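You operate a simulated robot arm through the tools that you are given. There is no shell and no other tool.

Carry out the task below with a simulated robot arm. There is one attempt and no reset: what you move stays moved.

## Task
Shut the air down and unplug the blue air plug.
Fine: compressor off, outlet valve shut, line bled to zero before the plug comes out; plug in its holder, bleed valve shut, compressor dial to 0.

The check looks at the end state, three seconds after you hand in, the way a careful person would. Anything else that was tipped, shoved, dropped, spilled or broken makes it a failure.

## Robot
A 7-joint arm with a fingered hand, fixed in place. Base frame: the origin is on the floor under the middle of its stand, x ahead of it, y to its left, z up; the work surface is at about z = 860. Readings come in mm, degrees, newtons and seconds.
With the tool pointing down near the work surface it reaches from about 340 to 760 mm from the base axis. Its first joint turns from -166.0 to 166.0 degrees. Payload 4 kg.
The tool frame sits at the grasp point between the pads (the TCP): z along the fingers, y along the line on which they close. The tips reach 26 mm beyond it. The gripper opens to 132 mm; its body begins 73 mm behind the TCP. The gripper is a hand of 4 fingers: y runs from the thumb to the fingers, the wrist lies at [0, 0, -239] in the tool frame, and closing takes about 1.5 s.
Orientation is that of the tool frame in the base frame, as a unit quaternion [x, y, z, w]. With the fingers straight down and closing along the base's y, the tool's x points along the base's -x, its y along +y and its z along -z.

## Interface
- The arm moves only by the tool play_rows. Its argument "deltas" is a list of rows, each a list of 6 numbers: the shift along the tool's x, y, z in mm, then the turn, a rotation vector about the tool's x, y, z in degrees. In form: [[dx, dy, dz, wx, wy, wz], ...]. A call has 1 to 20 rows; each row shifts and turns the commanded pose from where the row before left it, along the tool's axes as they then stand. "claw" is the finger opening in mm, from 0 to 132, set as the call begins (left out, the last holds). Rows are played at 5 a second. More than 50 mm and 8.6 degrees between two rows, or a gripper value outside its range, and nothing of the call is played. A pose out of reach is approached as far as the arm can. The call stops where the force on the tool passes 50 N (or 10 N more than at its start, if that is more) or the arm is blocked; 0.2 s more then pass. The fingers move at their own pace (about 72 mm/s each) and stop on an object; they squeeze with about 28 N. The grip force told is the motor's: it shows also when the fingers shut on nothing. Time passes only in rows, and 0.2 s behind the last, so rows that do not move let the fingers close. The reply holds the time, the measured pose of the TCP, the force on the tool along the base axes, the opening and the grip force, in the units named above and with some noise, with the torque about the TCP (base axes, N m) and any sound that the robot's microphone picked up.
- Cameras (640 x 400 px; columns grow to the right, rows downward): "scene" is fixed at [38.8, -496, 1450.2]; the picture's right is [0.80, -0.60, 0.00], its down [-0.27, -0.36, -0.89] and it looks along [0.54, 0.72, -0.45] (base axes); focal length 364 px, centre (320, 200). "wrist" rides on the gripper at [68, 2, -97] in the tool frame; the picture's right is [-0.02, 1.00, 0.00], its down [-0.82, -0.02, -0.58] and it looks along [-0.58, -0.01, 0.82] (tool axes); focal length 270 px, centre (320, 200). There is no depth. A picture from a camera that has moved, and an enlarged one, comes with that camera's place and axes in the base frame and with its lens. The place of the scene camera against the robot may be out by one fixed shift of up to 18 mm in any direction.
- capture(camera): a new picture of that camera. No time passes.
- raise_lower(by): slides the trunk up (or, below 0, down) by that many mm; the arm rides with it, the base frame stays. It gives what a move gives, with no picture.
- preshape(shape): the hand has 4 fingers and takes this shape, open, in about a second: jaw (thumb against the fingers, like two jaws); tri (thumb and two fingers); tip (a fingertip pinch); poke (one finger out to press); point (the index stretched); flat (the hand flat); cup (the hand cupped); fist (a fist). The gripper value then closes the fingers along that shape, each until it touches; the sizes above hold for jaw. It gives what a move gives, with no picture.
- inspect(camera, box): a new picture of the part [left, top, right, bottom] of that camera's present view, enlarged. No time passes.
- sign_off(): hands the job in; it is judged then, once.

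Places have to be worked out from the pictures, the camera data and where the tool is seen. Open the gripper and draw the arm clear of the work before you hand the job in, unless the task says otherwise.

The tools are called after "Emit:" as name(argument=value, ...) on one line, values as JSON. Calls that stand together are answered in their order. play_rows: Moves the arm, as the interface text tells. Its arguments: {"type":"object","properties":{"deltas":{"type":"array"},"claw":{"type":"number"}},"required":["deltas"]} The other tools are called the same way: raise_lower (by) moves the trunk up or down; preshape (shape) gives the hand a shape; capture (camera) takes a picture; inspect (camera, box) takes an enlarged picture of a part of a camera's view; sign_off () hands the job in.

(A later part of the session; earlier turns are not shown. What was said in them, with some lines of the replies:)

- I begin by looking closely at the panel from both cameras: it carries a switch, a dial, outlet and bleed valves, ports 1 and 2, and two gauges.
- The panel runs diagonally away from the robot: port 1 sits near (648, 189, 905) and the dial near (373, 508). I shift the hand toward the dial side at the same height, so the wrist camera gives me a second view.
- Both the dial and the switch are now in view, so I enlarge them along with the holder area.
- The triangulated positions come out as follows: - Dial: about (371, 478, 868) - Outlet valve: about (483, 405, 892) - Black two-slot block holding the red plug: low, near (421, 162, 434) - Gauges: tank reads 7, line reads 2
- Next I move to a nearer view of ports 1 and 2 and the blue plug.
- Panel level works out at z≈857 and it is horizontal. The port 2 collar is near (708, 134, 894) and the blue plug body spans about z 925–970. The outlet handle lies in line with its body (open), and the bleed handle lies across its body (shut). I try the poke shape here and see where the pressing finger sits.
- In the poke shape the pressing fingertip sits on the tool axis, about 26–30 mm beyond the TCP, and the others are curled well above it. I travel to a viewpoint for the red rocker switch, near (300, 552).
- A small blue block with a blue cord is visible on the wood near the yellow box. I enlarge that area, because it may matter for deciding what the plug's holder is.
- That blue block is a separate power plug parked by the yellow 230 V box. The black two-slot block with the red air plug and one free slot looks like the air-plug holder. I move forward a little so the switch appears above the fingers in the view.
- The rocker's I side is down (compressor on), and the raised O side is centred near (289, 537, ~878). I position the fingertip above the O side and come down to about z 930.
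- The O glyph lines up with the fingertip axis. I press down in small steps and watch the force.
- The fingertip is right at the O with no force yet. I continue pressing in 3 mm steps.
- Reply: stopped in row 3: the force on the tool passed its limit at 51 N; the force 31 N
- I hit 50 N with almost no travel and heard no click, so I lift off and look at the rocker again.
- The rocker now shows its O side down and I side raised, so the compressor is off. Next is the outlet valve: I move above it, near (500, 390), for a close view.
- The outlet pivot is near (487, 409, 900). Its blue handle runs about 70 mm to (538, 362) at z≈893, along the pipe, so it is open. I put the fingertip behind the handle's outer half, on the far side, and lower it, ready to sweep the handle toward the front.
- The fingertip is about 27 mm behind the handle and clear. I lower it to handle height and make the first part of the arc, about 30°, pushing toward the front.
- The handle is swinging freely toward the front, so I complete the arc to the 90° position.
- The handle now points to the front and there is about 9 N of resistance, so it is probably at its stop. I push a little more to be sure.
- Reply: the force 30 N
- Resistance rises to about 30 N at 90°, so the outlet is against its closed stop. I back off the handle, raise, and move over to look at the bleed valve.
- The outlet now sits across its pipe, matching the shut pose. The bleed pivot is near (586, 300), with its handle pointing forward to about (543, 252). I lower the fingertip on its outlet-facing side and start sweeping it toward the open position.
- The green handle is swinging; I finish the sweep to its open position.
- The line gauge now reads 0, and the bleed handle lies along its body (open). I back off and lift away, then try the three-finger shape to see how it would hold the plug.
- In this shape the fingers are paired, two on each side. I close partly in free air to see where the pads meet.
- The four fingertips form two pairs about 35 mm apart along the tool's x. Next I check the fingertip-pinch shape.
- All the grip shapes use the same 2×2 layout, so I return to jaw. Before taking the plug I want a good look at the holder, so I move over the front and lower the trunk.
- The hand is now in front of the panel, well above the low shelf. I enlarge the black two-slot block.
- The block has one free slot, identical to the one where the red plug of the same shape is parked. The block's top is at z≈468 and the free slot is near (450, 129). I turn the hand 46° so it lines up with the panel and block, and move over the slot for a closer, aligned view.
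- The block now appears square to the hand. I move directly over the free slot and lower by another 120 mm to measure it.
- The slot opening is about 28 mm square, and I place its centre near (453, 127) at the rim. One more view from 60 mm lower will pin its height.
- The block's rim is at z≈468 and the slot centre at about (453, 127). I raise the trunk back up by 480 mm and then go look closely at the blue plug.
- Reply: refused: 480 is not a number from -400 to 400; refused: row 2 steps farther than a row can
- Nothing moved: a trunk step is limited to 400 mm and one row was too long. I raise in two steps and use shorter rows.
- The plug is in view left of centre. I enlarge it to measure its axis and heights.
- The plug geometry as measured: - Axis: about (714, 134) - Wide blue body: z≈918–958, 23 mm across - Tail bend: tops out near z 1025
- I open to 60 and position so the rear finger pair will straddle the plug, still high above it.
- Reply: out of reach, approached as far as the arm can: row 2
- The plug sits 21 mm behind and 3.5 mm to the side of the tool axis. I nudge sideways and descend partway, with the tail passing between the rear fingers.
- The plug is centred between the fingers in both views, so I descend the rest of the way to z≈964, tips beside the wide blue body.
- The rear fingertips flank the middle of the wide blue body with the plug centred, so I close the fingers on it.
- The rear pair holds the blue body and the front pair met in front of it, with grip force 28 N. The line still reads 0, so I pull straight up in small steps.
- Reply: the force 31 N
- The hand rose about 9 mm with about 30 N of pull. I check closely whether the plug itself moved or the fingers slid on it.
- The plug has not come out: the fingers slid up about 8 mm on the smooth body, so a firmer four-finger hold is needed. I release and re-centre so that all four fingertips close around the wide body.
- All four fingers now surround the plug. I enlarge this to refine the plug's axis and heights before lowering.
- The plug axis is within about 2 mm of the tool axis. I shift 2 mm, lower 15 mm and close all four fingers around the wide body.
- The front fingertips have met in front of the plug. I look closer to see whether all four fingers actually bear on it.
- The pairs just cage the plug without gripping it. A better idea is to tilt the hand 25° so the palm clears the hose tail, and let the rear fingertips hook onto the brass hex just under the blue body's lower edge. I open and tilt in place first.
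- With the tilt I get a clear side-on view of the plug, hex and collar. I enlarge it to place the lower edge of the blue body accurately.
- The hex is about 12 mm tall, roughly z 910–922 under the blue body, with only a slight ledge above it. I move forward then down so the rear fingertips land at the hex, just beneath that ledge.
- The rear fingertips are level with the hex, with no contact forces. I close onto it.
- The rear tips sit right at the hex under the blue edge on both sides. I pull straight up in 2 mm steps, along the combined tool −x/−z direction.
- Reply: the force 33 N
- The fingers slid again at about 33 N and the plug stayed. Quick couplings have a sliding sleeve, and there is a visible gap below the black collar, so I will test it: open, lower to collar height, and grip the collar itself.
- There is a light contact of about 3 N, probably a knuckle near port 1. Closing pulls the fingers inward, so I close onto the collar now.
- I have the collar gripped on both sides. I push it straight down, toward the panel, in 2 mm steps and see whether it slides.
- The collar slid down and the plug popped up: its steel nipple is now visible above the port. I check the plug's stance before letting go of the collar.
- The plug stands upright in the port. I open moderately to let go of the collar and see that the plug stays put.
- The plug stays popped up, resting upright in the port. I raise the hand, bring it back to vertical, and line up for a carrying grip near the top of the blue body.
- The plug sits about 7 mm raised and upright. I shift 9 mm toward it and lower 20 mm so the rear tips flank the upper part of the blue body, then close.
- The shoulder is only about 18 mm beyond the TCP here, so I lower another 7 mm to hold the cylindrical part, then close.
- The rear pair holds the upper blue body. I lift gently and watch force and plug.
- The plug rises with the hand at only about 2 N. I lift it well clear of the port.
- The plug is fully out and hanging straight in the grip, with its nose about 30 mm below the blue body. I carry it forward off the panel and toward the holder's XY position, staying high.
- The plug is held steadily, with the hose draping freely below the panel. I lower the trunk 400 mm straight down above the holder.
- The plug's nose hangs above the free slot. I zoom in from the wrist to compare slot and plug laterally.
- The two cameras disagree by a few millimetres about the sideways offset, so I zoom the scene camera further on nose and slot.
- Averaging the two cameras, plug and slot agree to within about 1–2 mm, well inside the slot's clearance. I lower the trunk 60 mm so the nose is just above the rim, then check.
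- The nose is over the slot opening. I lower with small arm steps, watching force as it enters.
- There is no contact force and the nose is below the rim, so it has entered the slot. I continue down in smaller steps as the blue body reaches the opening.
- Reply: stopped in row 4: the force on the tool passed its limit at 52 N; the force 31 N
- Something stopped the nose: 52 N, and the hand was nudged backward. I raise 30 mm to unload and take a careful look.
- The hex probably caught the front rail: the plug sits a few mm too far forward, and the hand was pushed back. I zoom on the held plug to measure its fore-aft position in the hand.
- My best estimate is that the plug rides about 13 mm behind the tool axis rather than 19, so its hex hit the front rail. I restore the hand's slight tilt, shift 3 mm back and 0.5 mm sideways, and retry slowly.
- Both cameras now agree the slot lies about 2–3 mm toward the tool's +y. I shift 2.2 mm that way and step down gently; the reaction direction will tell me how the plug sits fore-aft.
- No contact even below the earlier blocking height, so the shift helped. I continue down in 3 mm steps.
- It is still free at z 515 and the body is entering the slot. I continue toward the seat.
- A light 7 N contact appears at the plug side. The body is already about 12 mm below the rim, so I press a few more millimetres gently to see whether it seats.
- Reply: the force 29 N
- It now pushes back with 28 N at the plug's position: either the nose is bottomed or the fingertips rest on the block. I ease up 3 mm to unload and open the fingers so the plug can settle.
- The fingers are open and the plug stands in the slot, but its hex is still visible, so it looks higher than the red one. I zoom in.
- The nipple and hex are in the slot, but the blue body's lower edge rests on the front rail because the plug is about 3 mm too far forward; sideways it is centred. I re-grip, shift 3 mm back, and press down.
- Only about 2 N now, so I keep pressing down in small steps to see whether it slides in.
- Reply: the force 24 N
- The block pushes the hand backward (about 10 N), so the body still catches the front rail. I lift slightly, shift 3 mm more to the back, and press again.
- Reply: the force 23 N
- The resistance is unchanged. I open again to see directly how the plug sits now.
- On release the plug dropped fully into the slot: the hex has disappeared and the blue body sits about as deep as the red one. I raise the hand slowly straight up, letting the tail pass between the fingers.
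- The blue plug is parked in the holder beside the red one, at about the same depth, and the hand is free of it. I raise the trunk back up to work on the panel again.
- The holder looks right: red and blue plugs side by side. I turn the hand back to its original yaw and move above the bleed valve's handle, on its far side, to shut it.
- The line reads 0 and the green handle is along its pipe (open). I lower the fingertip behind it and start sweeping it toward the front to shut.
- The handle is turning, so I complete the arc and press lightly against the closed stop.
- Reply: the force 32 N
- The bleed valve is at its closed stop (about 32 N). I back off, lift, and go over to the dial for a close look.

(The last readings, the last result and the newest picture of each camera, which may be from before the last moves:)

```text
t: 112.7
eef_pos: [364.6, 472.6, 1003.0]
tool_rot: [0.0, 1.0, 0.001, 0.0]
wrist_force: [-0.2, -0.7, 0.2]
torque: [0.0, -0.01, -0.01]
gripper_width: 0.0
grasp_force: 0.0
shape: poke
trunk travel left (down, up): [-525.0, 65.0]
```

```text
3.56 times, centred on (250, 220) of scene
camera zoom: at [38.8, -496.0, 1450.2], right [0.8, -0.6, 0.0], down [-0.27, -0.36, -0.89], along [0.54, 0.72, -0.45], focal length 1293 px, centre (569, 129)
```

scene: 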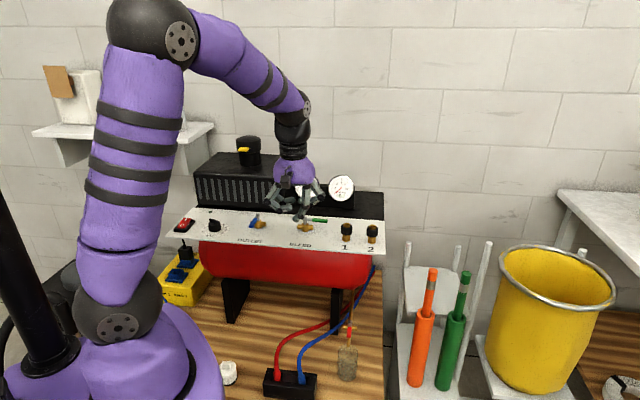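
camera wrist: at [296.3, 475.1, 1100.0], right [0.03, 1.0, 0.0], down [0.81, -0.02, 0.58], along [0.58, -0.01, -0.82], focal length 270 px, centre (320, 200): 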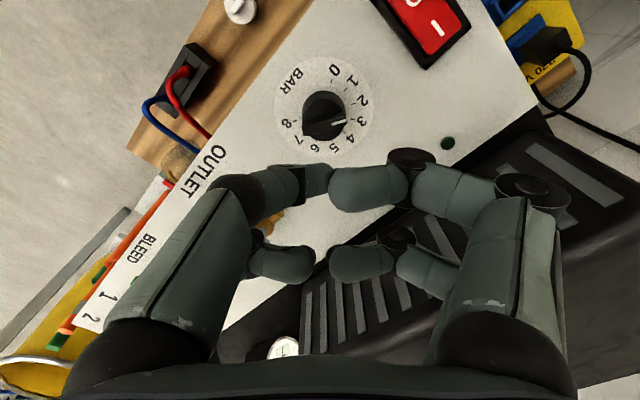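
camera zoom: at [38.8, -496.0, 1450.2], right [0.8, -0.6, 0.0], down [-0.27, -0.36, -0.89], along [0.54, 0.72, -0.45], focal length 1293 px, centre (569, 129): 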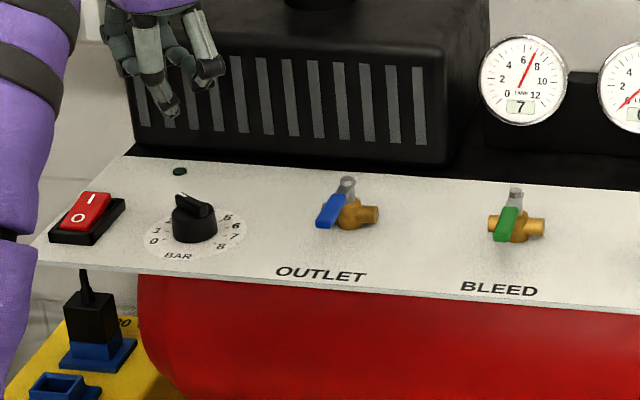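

Both valves now sit across their pipes. I zoom in on the dial to measure its centre, pointer and 0 mark.

Emit:
inspect(camera="wrist", box=[260, 45, 390, 170])

Emit:
inspect(camera="scene", box=[190, 205, 240, 245])

```text
3.20 times, centred on (325, 108) of wrist
camera zoom: at [296.3, 475.1, 1100.0], right [0.03, 1.0, 0.0], down [0.81, -0.02, 0.58], along [0.58, -0.01, -0.82], focal length 865 px, centre (304, 496)
```

zoom: 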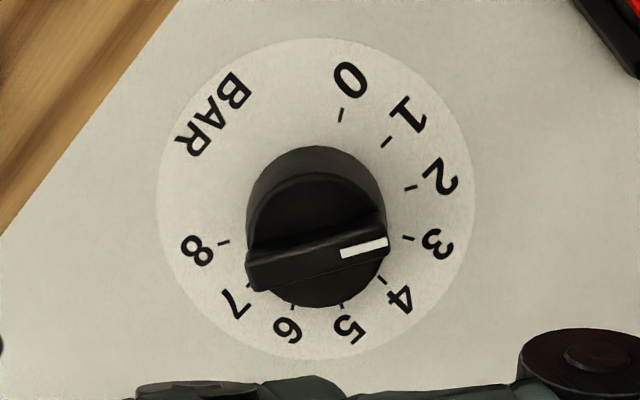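

```text
10.00 times, centred on (215, 225) of scene
camera zoom: at [38.8, -496.0, 1450.2], right [0.8, -0.6, 0.0], down [-0.27, -0.36, -0.89], along [0.54, 0.72, -0.45], focal length 3637 px, centre (1370, -50)
```

zoom: 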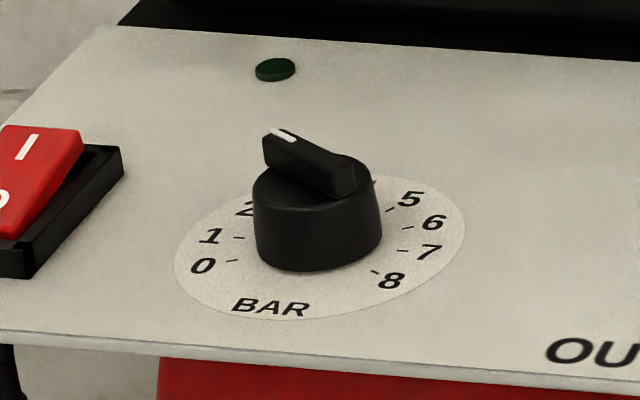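

The pointer reads about 2, and the scale needs about 60° anticlockwise to 0. The knob's axis is near (368, 476), its top ridge about z 884–896. I put the fingertip beside the pointer end of the ridge, on its +x side, and lower to ridge height.

Emit:
play_rows(deltas=[[-11, 11, 30, 0, 0, 0], [-10.8, 11.5, 33, 0, 0, 0], [0, 0, 15, 0, 0, 0], [0, 0, 8, 0, 0, 0], [0, 0, 0, 0, 0, 0]])

Emit:
inspect(camera="scene", box=[180, 180, 250, 250])

Emit:
inspect(camera="wrist", box=[220, 40, 420, 240])

```text
t: 113.9
eef_pos: [388.0, 497.7, 916.4]
tool_rot: [0.0, 1.0, 0.0, 0.001]
wrist_force: [-0.5, 0.3, 0.1]
torque: [0.0, -0.01, 0.01]
gripper_width: 0.0
grasp_force: 0.0
shape: poke
trunk travel left (down, up): [-525.0, 65.0]
```

```text
5.71 times, centred on (215, 215) of scene
camera zoom: at [38.8, -496.0, 1450.2], right [0.8, -0.6, 0.0], down [-0.27, -0.36, -0.89], along [0.54, 0.72, -0.45], focal length 2078 px, centre (920, 114)
```

zoom: 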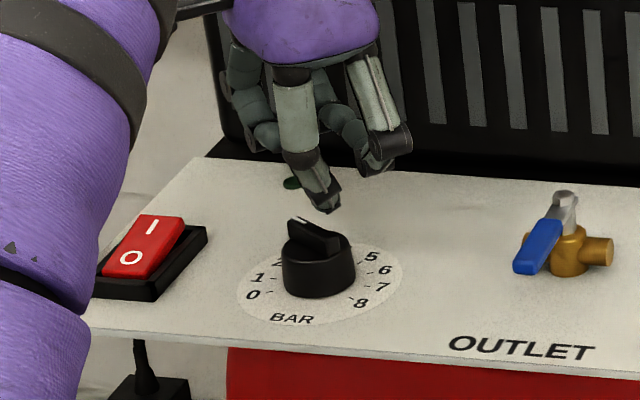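

```text
2.00 times, centred on (320, 140) of wrist
camera zoom: at [319.8, 498.2, 1013.3], right [0.03, 1.0, 0.0], down [0.81, -0.02, 0.58], along [0.58, -0.01, -0.81], focal length 541 px, centre (320, 320)
```

zoom: 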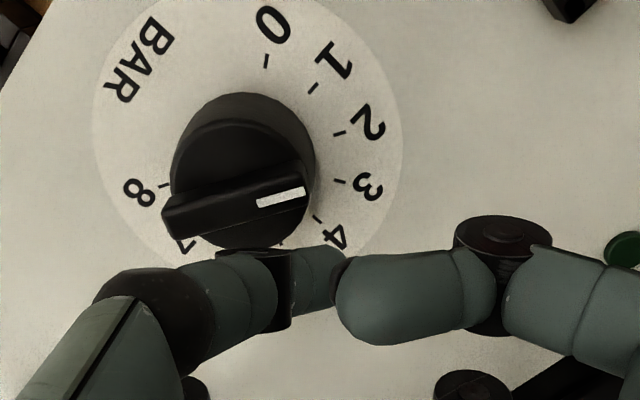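

The fingertip sits beside the pointer end, and the knob centre is confirmed at (368.5, 476). I push the pointer end anticlockwise along an arc, the first half now.

Emit:
play_rows(deltas=[[1, -4.2, 0, 0, 0, 0], [7, -1, 0, 0, 0, 0], [3.1, -0.5, 0, 0, 0, 0], [3.9, 1.5, 0, 0, 0, 0], [3.1, 0.8, 0, 0, 0, 0], [3.2, -0.1, 0, 0, 0, 0]])

Emit:
inspect(camera="wrist", box=[220, 40, 420, 240])

Emit:
inspect(camera="scene", box=[180, 180, 250, 250])

```text
t: 115.3
eef_pos: [365.4, 492.2, 918.7]
tool_rot: [0.0, 1.0, 0.001, 0.0]
wrist_force: [0.5, 0.6, -0.3]
torque: [0.01, -0.02, 0.01]
gripper_width: 0.0
grasp_force: 0.1
shape: poke
trunk travel left (down, up): [-525.0, 65.0]
```

```text
2.00 times, centred on (320, 140) of wrist
camera zoom: at [297.6, 494.3, 1014.4], right [0.03, 1.0, 0.0], down [0.82, -0.02, 0.58], along [0.58, -0.01, -0.82], focal length 541 px, centre (320, 320)
```

zoom: 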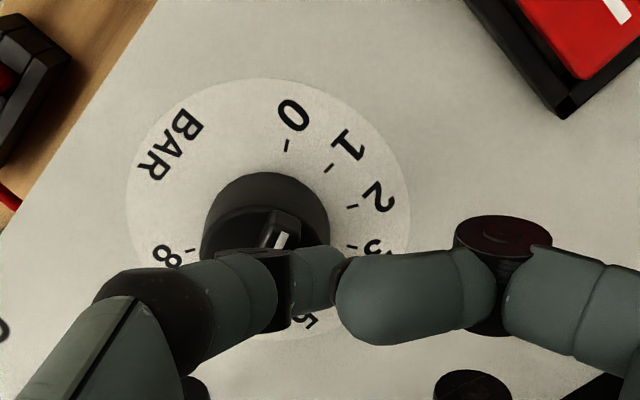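

```text
5.71 times, centred on (215, 215) of scene
camera zoom: at [38.8, -496.0, 1450.2], right [0.8, -0.6, 0.0], down [-0.27, -0.36, -0.89], along [0.54, 0.72, -0.45], focal length 2078 px, centre (920, 114)
```

zoom: 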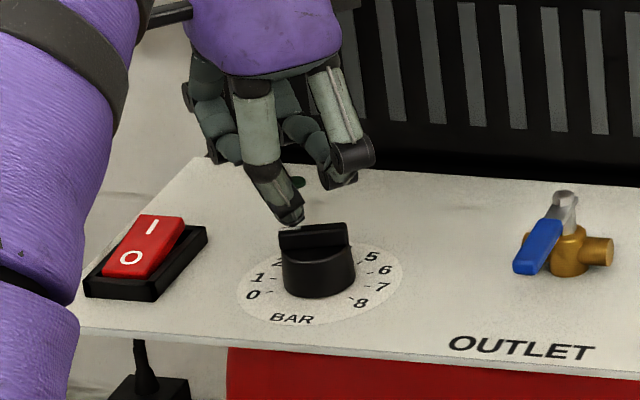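

The knob is turning; the pointer is now about 18° short of 0. I continue with two small steps.

Emit:
play_rows(deltas=[[2.9, -0.5, 0, 0, 0, 0], [2.0, -1.0, 0, 0, 0, 0], [0, 0, 0, 0, 0, 0]])

Emit:
inspect(camera="wrist", box=[260, 60, 380, 180])

Emit:
inspect(camera="scene", box=[190, 200, 240, 245])

```text
t: 116.1
eef_pos: [361.4, 490.8, 918.2]
tool_rot: [-0.001, 1.0, 0.002, 0.0]
wrist_force: [-0.2, -0.6, 0.0]
torque: [0.0, -0.01, 0.0]
gripper_width: 0.1
grasp_force: 0.0
shape: poke
trunk travel left (down, up): [-525.0, 65.0]
```

```text
3.33 times, centred on (320, 120) of wrist
camera zoom: at [293.4, 492.5, 1014.2], right [0.03, 1.0, 0.0], down [0.81, -0.02, 0.58], along [0.58, -0.01, -0.81], focal length 901 px, centre (320, 467)
```

zoom: 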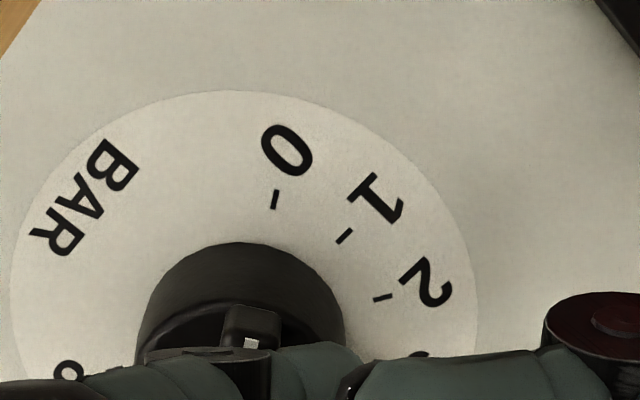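

```text
8.89 times, centred on (215, 222) of scene
camera zoom: at [38.8, -496.0, 1450.2], right [0.8, -0.6, 0.0], down [-0.27, -0.36, -0.89], along [0.54, 0.72, -0.45], focal length 3232 px, centre (1253, 0)
```

zoom: 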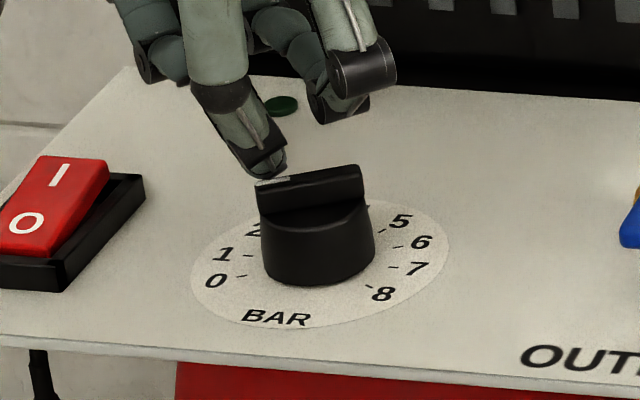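

I back the finger off and lift, to read the pointer precisely.

Emit:
play_rows(deltas=[[-3, 9, 0, 0, 0, 0], [-2, 6, -10, 0, 0, 0], [0, 0, -40, 0, 0, 0], [0, -30, -35, 0, 0, 0], [0, 0, 0, 0, 0, 0]])

Emit:
inspect(camera="wrist", box=[260, 45, 390, 170])

Emit:
inspect(camera="scene", box=[190, 200, 240, 245])

```text
t: 117.3
eef_pos: [368.1, 475.9, 1003.7]
tool_rot: [0.0, 1.0, 0.001, 0.0]
wrist_force: [0.1, 0.6, -0.3]
torque: [0.02, -0.03, 0.01]
gripper_width: 0.0
grasp_force: 0.0
shape: poke
trunk travel left (down, up): [-525.0, 65.0]
```

```text
3.20 times, centred on (325, 108) of wrist
camera zoom: at [299.6, 476.2, 1100.9], right [0.03, 1.0, 0.0], down [0.81, -0.02, 0.58], along [0.58, -0.01, -0.82], focal length 865 px, centre (304, 496)
```

zoom: 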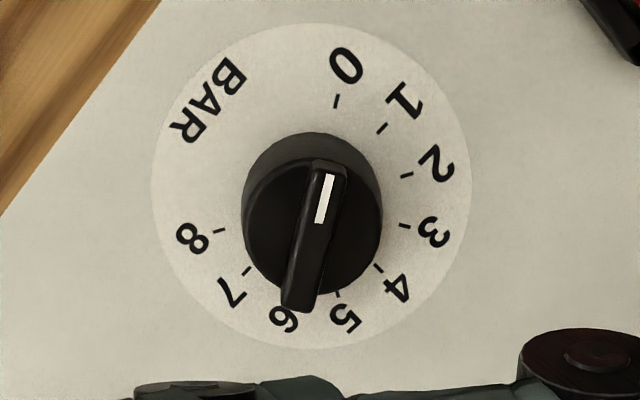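

```text
8.89 times, centred on (215, 222) of scene
camera zoom: at [38.8, -496.0, 1450.2], right [0.8, -0.6, 0.0], down [-0.27, -0.36, -0.89], along [0.54, 0.72, -0.45], focal length 3232 px, centre (1253, 0)
```

zoom: 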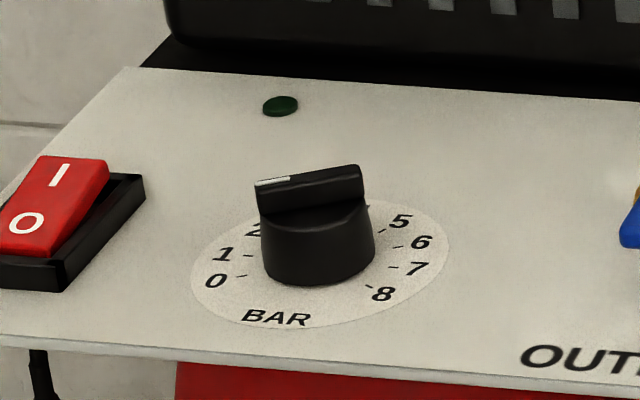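

Back-projected, the pointer lies within about 1–2° of the 0 mark. I lift well clear, open the hand, and return to the starting pose for a final check of everything.

Emit:
play_rows(deltas=[[0, 0, -45, 0, 0, 0], [0, 0, -45, 0, 0, 0], [0, 0, -45, 0, 0, 0], [0, 0, -45, 0, 0, 0], [-24, -42, 0, 0, 0, 0], [-24, -42, 0, 0, 0, 0], [-24, -42, 0, 0, 0, 0], [0, -41, 0, 0, 0, 0], [0, 0, 0, 0, 0, 0]])

Emit:
preshape(shape="jaw")

Emit:
capture(camera="scene")

Emit:
inspect(camera="scene", box=[160, 170, 400, 300])

Emit:
inspect(camera="scene", box=[200, 290, 400, 400])

Emit:
capture(camera="wrist")

```text
t: 119.3
eef_pos: [436.1, 309.0, 1184.3]
tool_rot: [0.0, 1.0, 0.0, 0.0]
wrist_force: [-0.5, -0.7, 0.0]
torque: [0.02, -0.02, -0.01]
gripper_width: 0.1
grasp_force: 0.0
shape: poke
trunk travel left (down, up): [-525.0, 65.0]
```

```text
t: 120.2
eef_pos: [436.2, 310.4, 1184.7]
tool_rot: [0.0, 1.0, 0.001, 0.001]
wrist_force: [0.3, -0.1, -0.3]
torque: [0.03, -0.01, 0.01]
gripper_width: 131.7
grasp_force: 0.0
shape: jaw
trunk travel left (down, up): [-525.0, 65.0]
```

```text
taken
```

scene: 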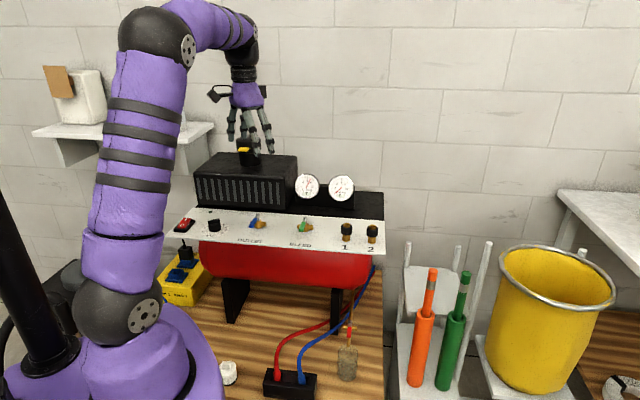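

```text
2.67 times, centred on (280, 235) of scene
camera zoom: at [38.8, -496.0, 1450.2], right [0.8, -0.6, 0.0], down [-0.27, -0.36, -0.89], along [0.54, 0.72, -0.45], focal length 970 px, centre (427, 107)
```

zoom: 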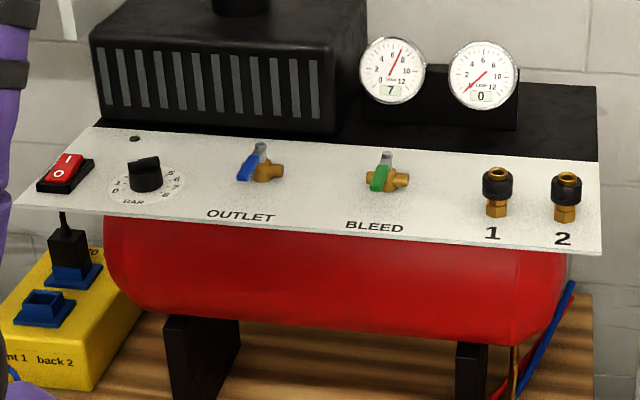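

```text
3.20 times, centred on (300, 345) of scene
camera zoom: at [38.8, -496.0, 1450.2], right [0.8, -0.6, 0.0], down [-0.27, -0.36, -0.89], along [0.54, 0.72, -0.45], focal length 1164 px, centre (384, -264)
```

zoom: 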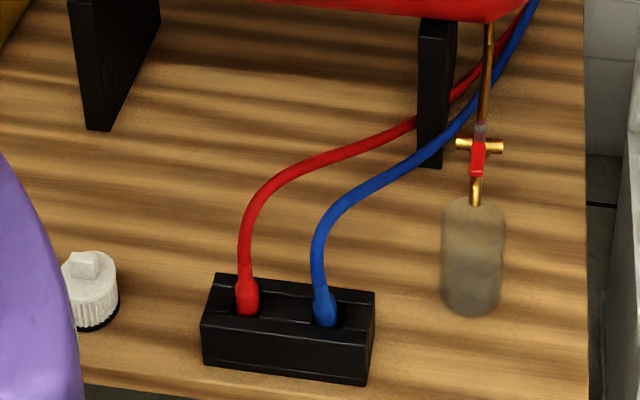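

```text
taken
camera wrist: at [368.5, 311.3, 1280.5], right [0.03, 1.0, 0.0], down [0.81, -0.02, 0.58], along [0.58, -0.01, -0.82], focal length 270 px, centre (320, 200)
```

wrist: 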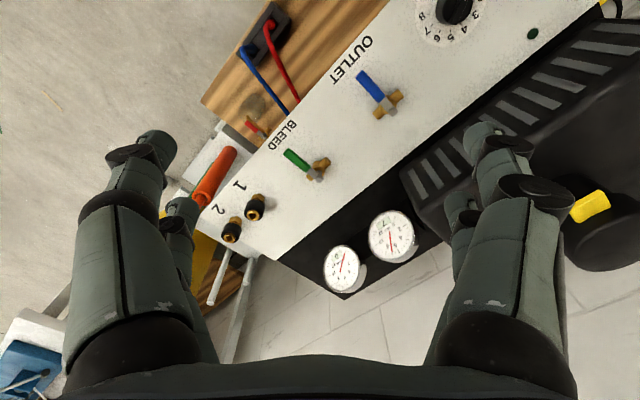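

Everything looks in place; I take last close looks at the switch and dial, and at the holder, before handing in.

Emit:
inspect(camera="scene", box=[170, 200, 240, 250])

Emit:
inspect(camera="scene", box=[255, 350, 330, 400])

Emit:
inspect(camera="scene", box=[240, 200, 400, 260])

```text
8.00 times, centred on (205, 225) of scene
camera zoom: at [38.8, -496.0, 1450.2], right [0.8, -0.6, 0.0], down [-0.27, -0.36, -0.89], along [0.54, 0.72, -0.45], focal length 2909 px, centre (1240, 0)
```

zoom: 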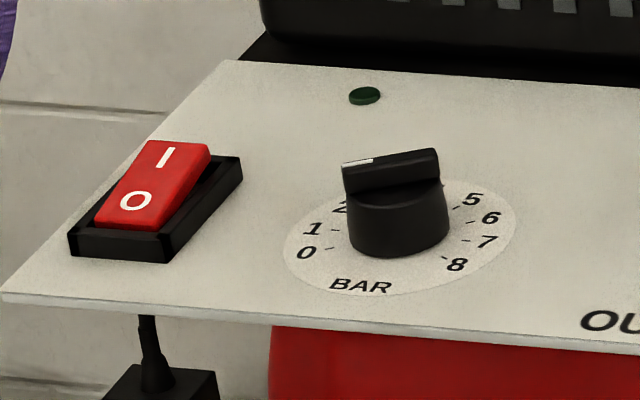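

```text
8.00 times, centred on (292, 375) of scene
camera zoom: at [38.8, -496.0, 1450.2], right [0.8, -0.6, 0.0], down [-0.27, -0.36, -0.89], along [0.54, 0.72, -0.45], focal length 2909 px, centre (540, -1200)
```

zoom: 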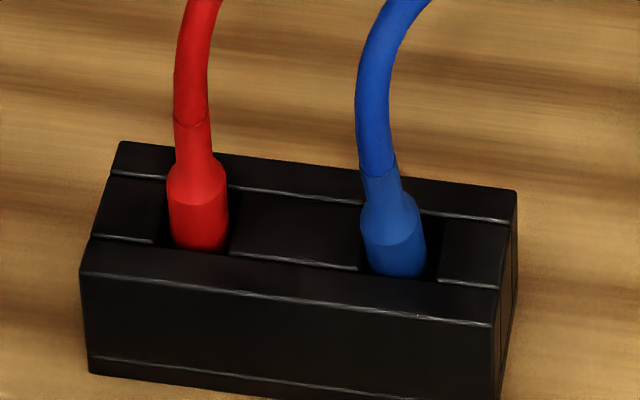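

```text
4.00 times, centred on (320, 230) of scene
camera zoom: at [38.8, -496.0, 1450.2], right [0.8, -0.6, 0.0], down [-0.27, -0.36, -0.89], along [0.54, 0.72, -0.45], focal length 1455 px, centre (320, 80)
```

zoom: 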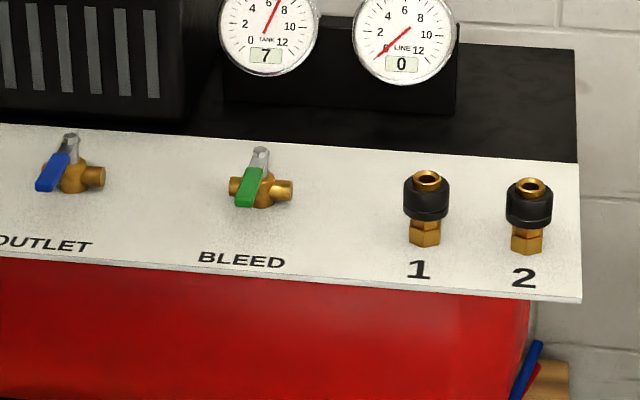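

All the requirements check out in the latest pictures:
- **Compressor:** rocker on O.
- **Valves:** outlet and bleed handles both across their pipes.
- **Line:** gauge at 0.
- **Plug:** port 2 empty, blue plug parked in the holder next to the red one.
- **Dial:** pointer on 0.

The hand is open and clear, so I hand the job in.

Emit:
sign_off()

```text
The job is handed in.
```

The air is shut down and the blue plug is out of port 2 and parked in the holder beside the red one. The job is handed in; I haven't seen the check's result.

- **Compressor:** The switch is on O and the dial pointer is on 0, judged by eye to within a degree or two.
- **Valves:** The outlet and bleed handles are both turned to their closed stops.
- **Line pressure:** It read 0 before the plug came out and still did at the end. The tank gauge still reads 7.
- **Plug:** It released only after I slid port 2's black collar down; straight pulls at about 30 N had not moved it. It caught on the front of the holder while going in, then dropped to the same depth as the red plug. It leans slightly in its slot.

The last pictures show nothing else tipped or moved. The hand is open and back at its starting position.
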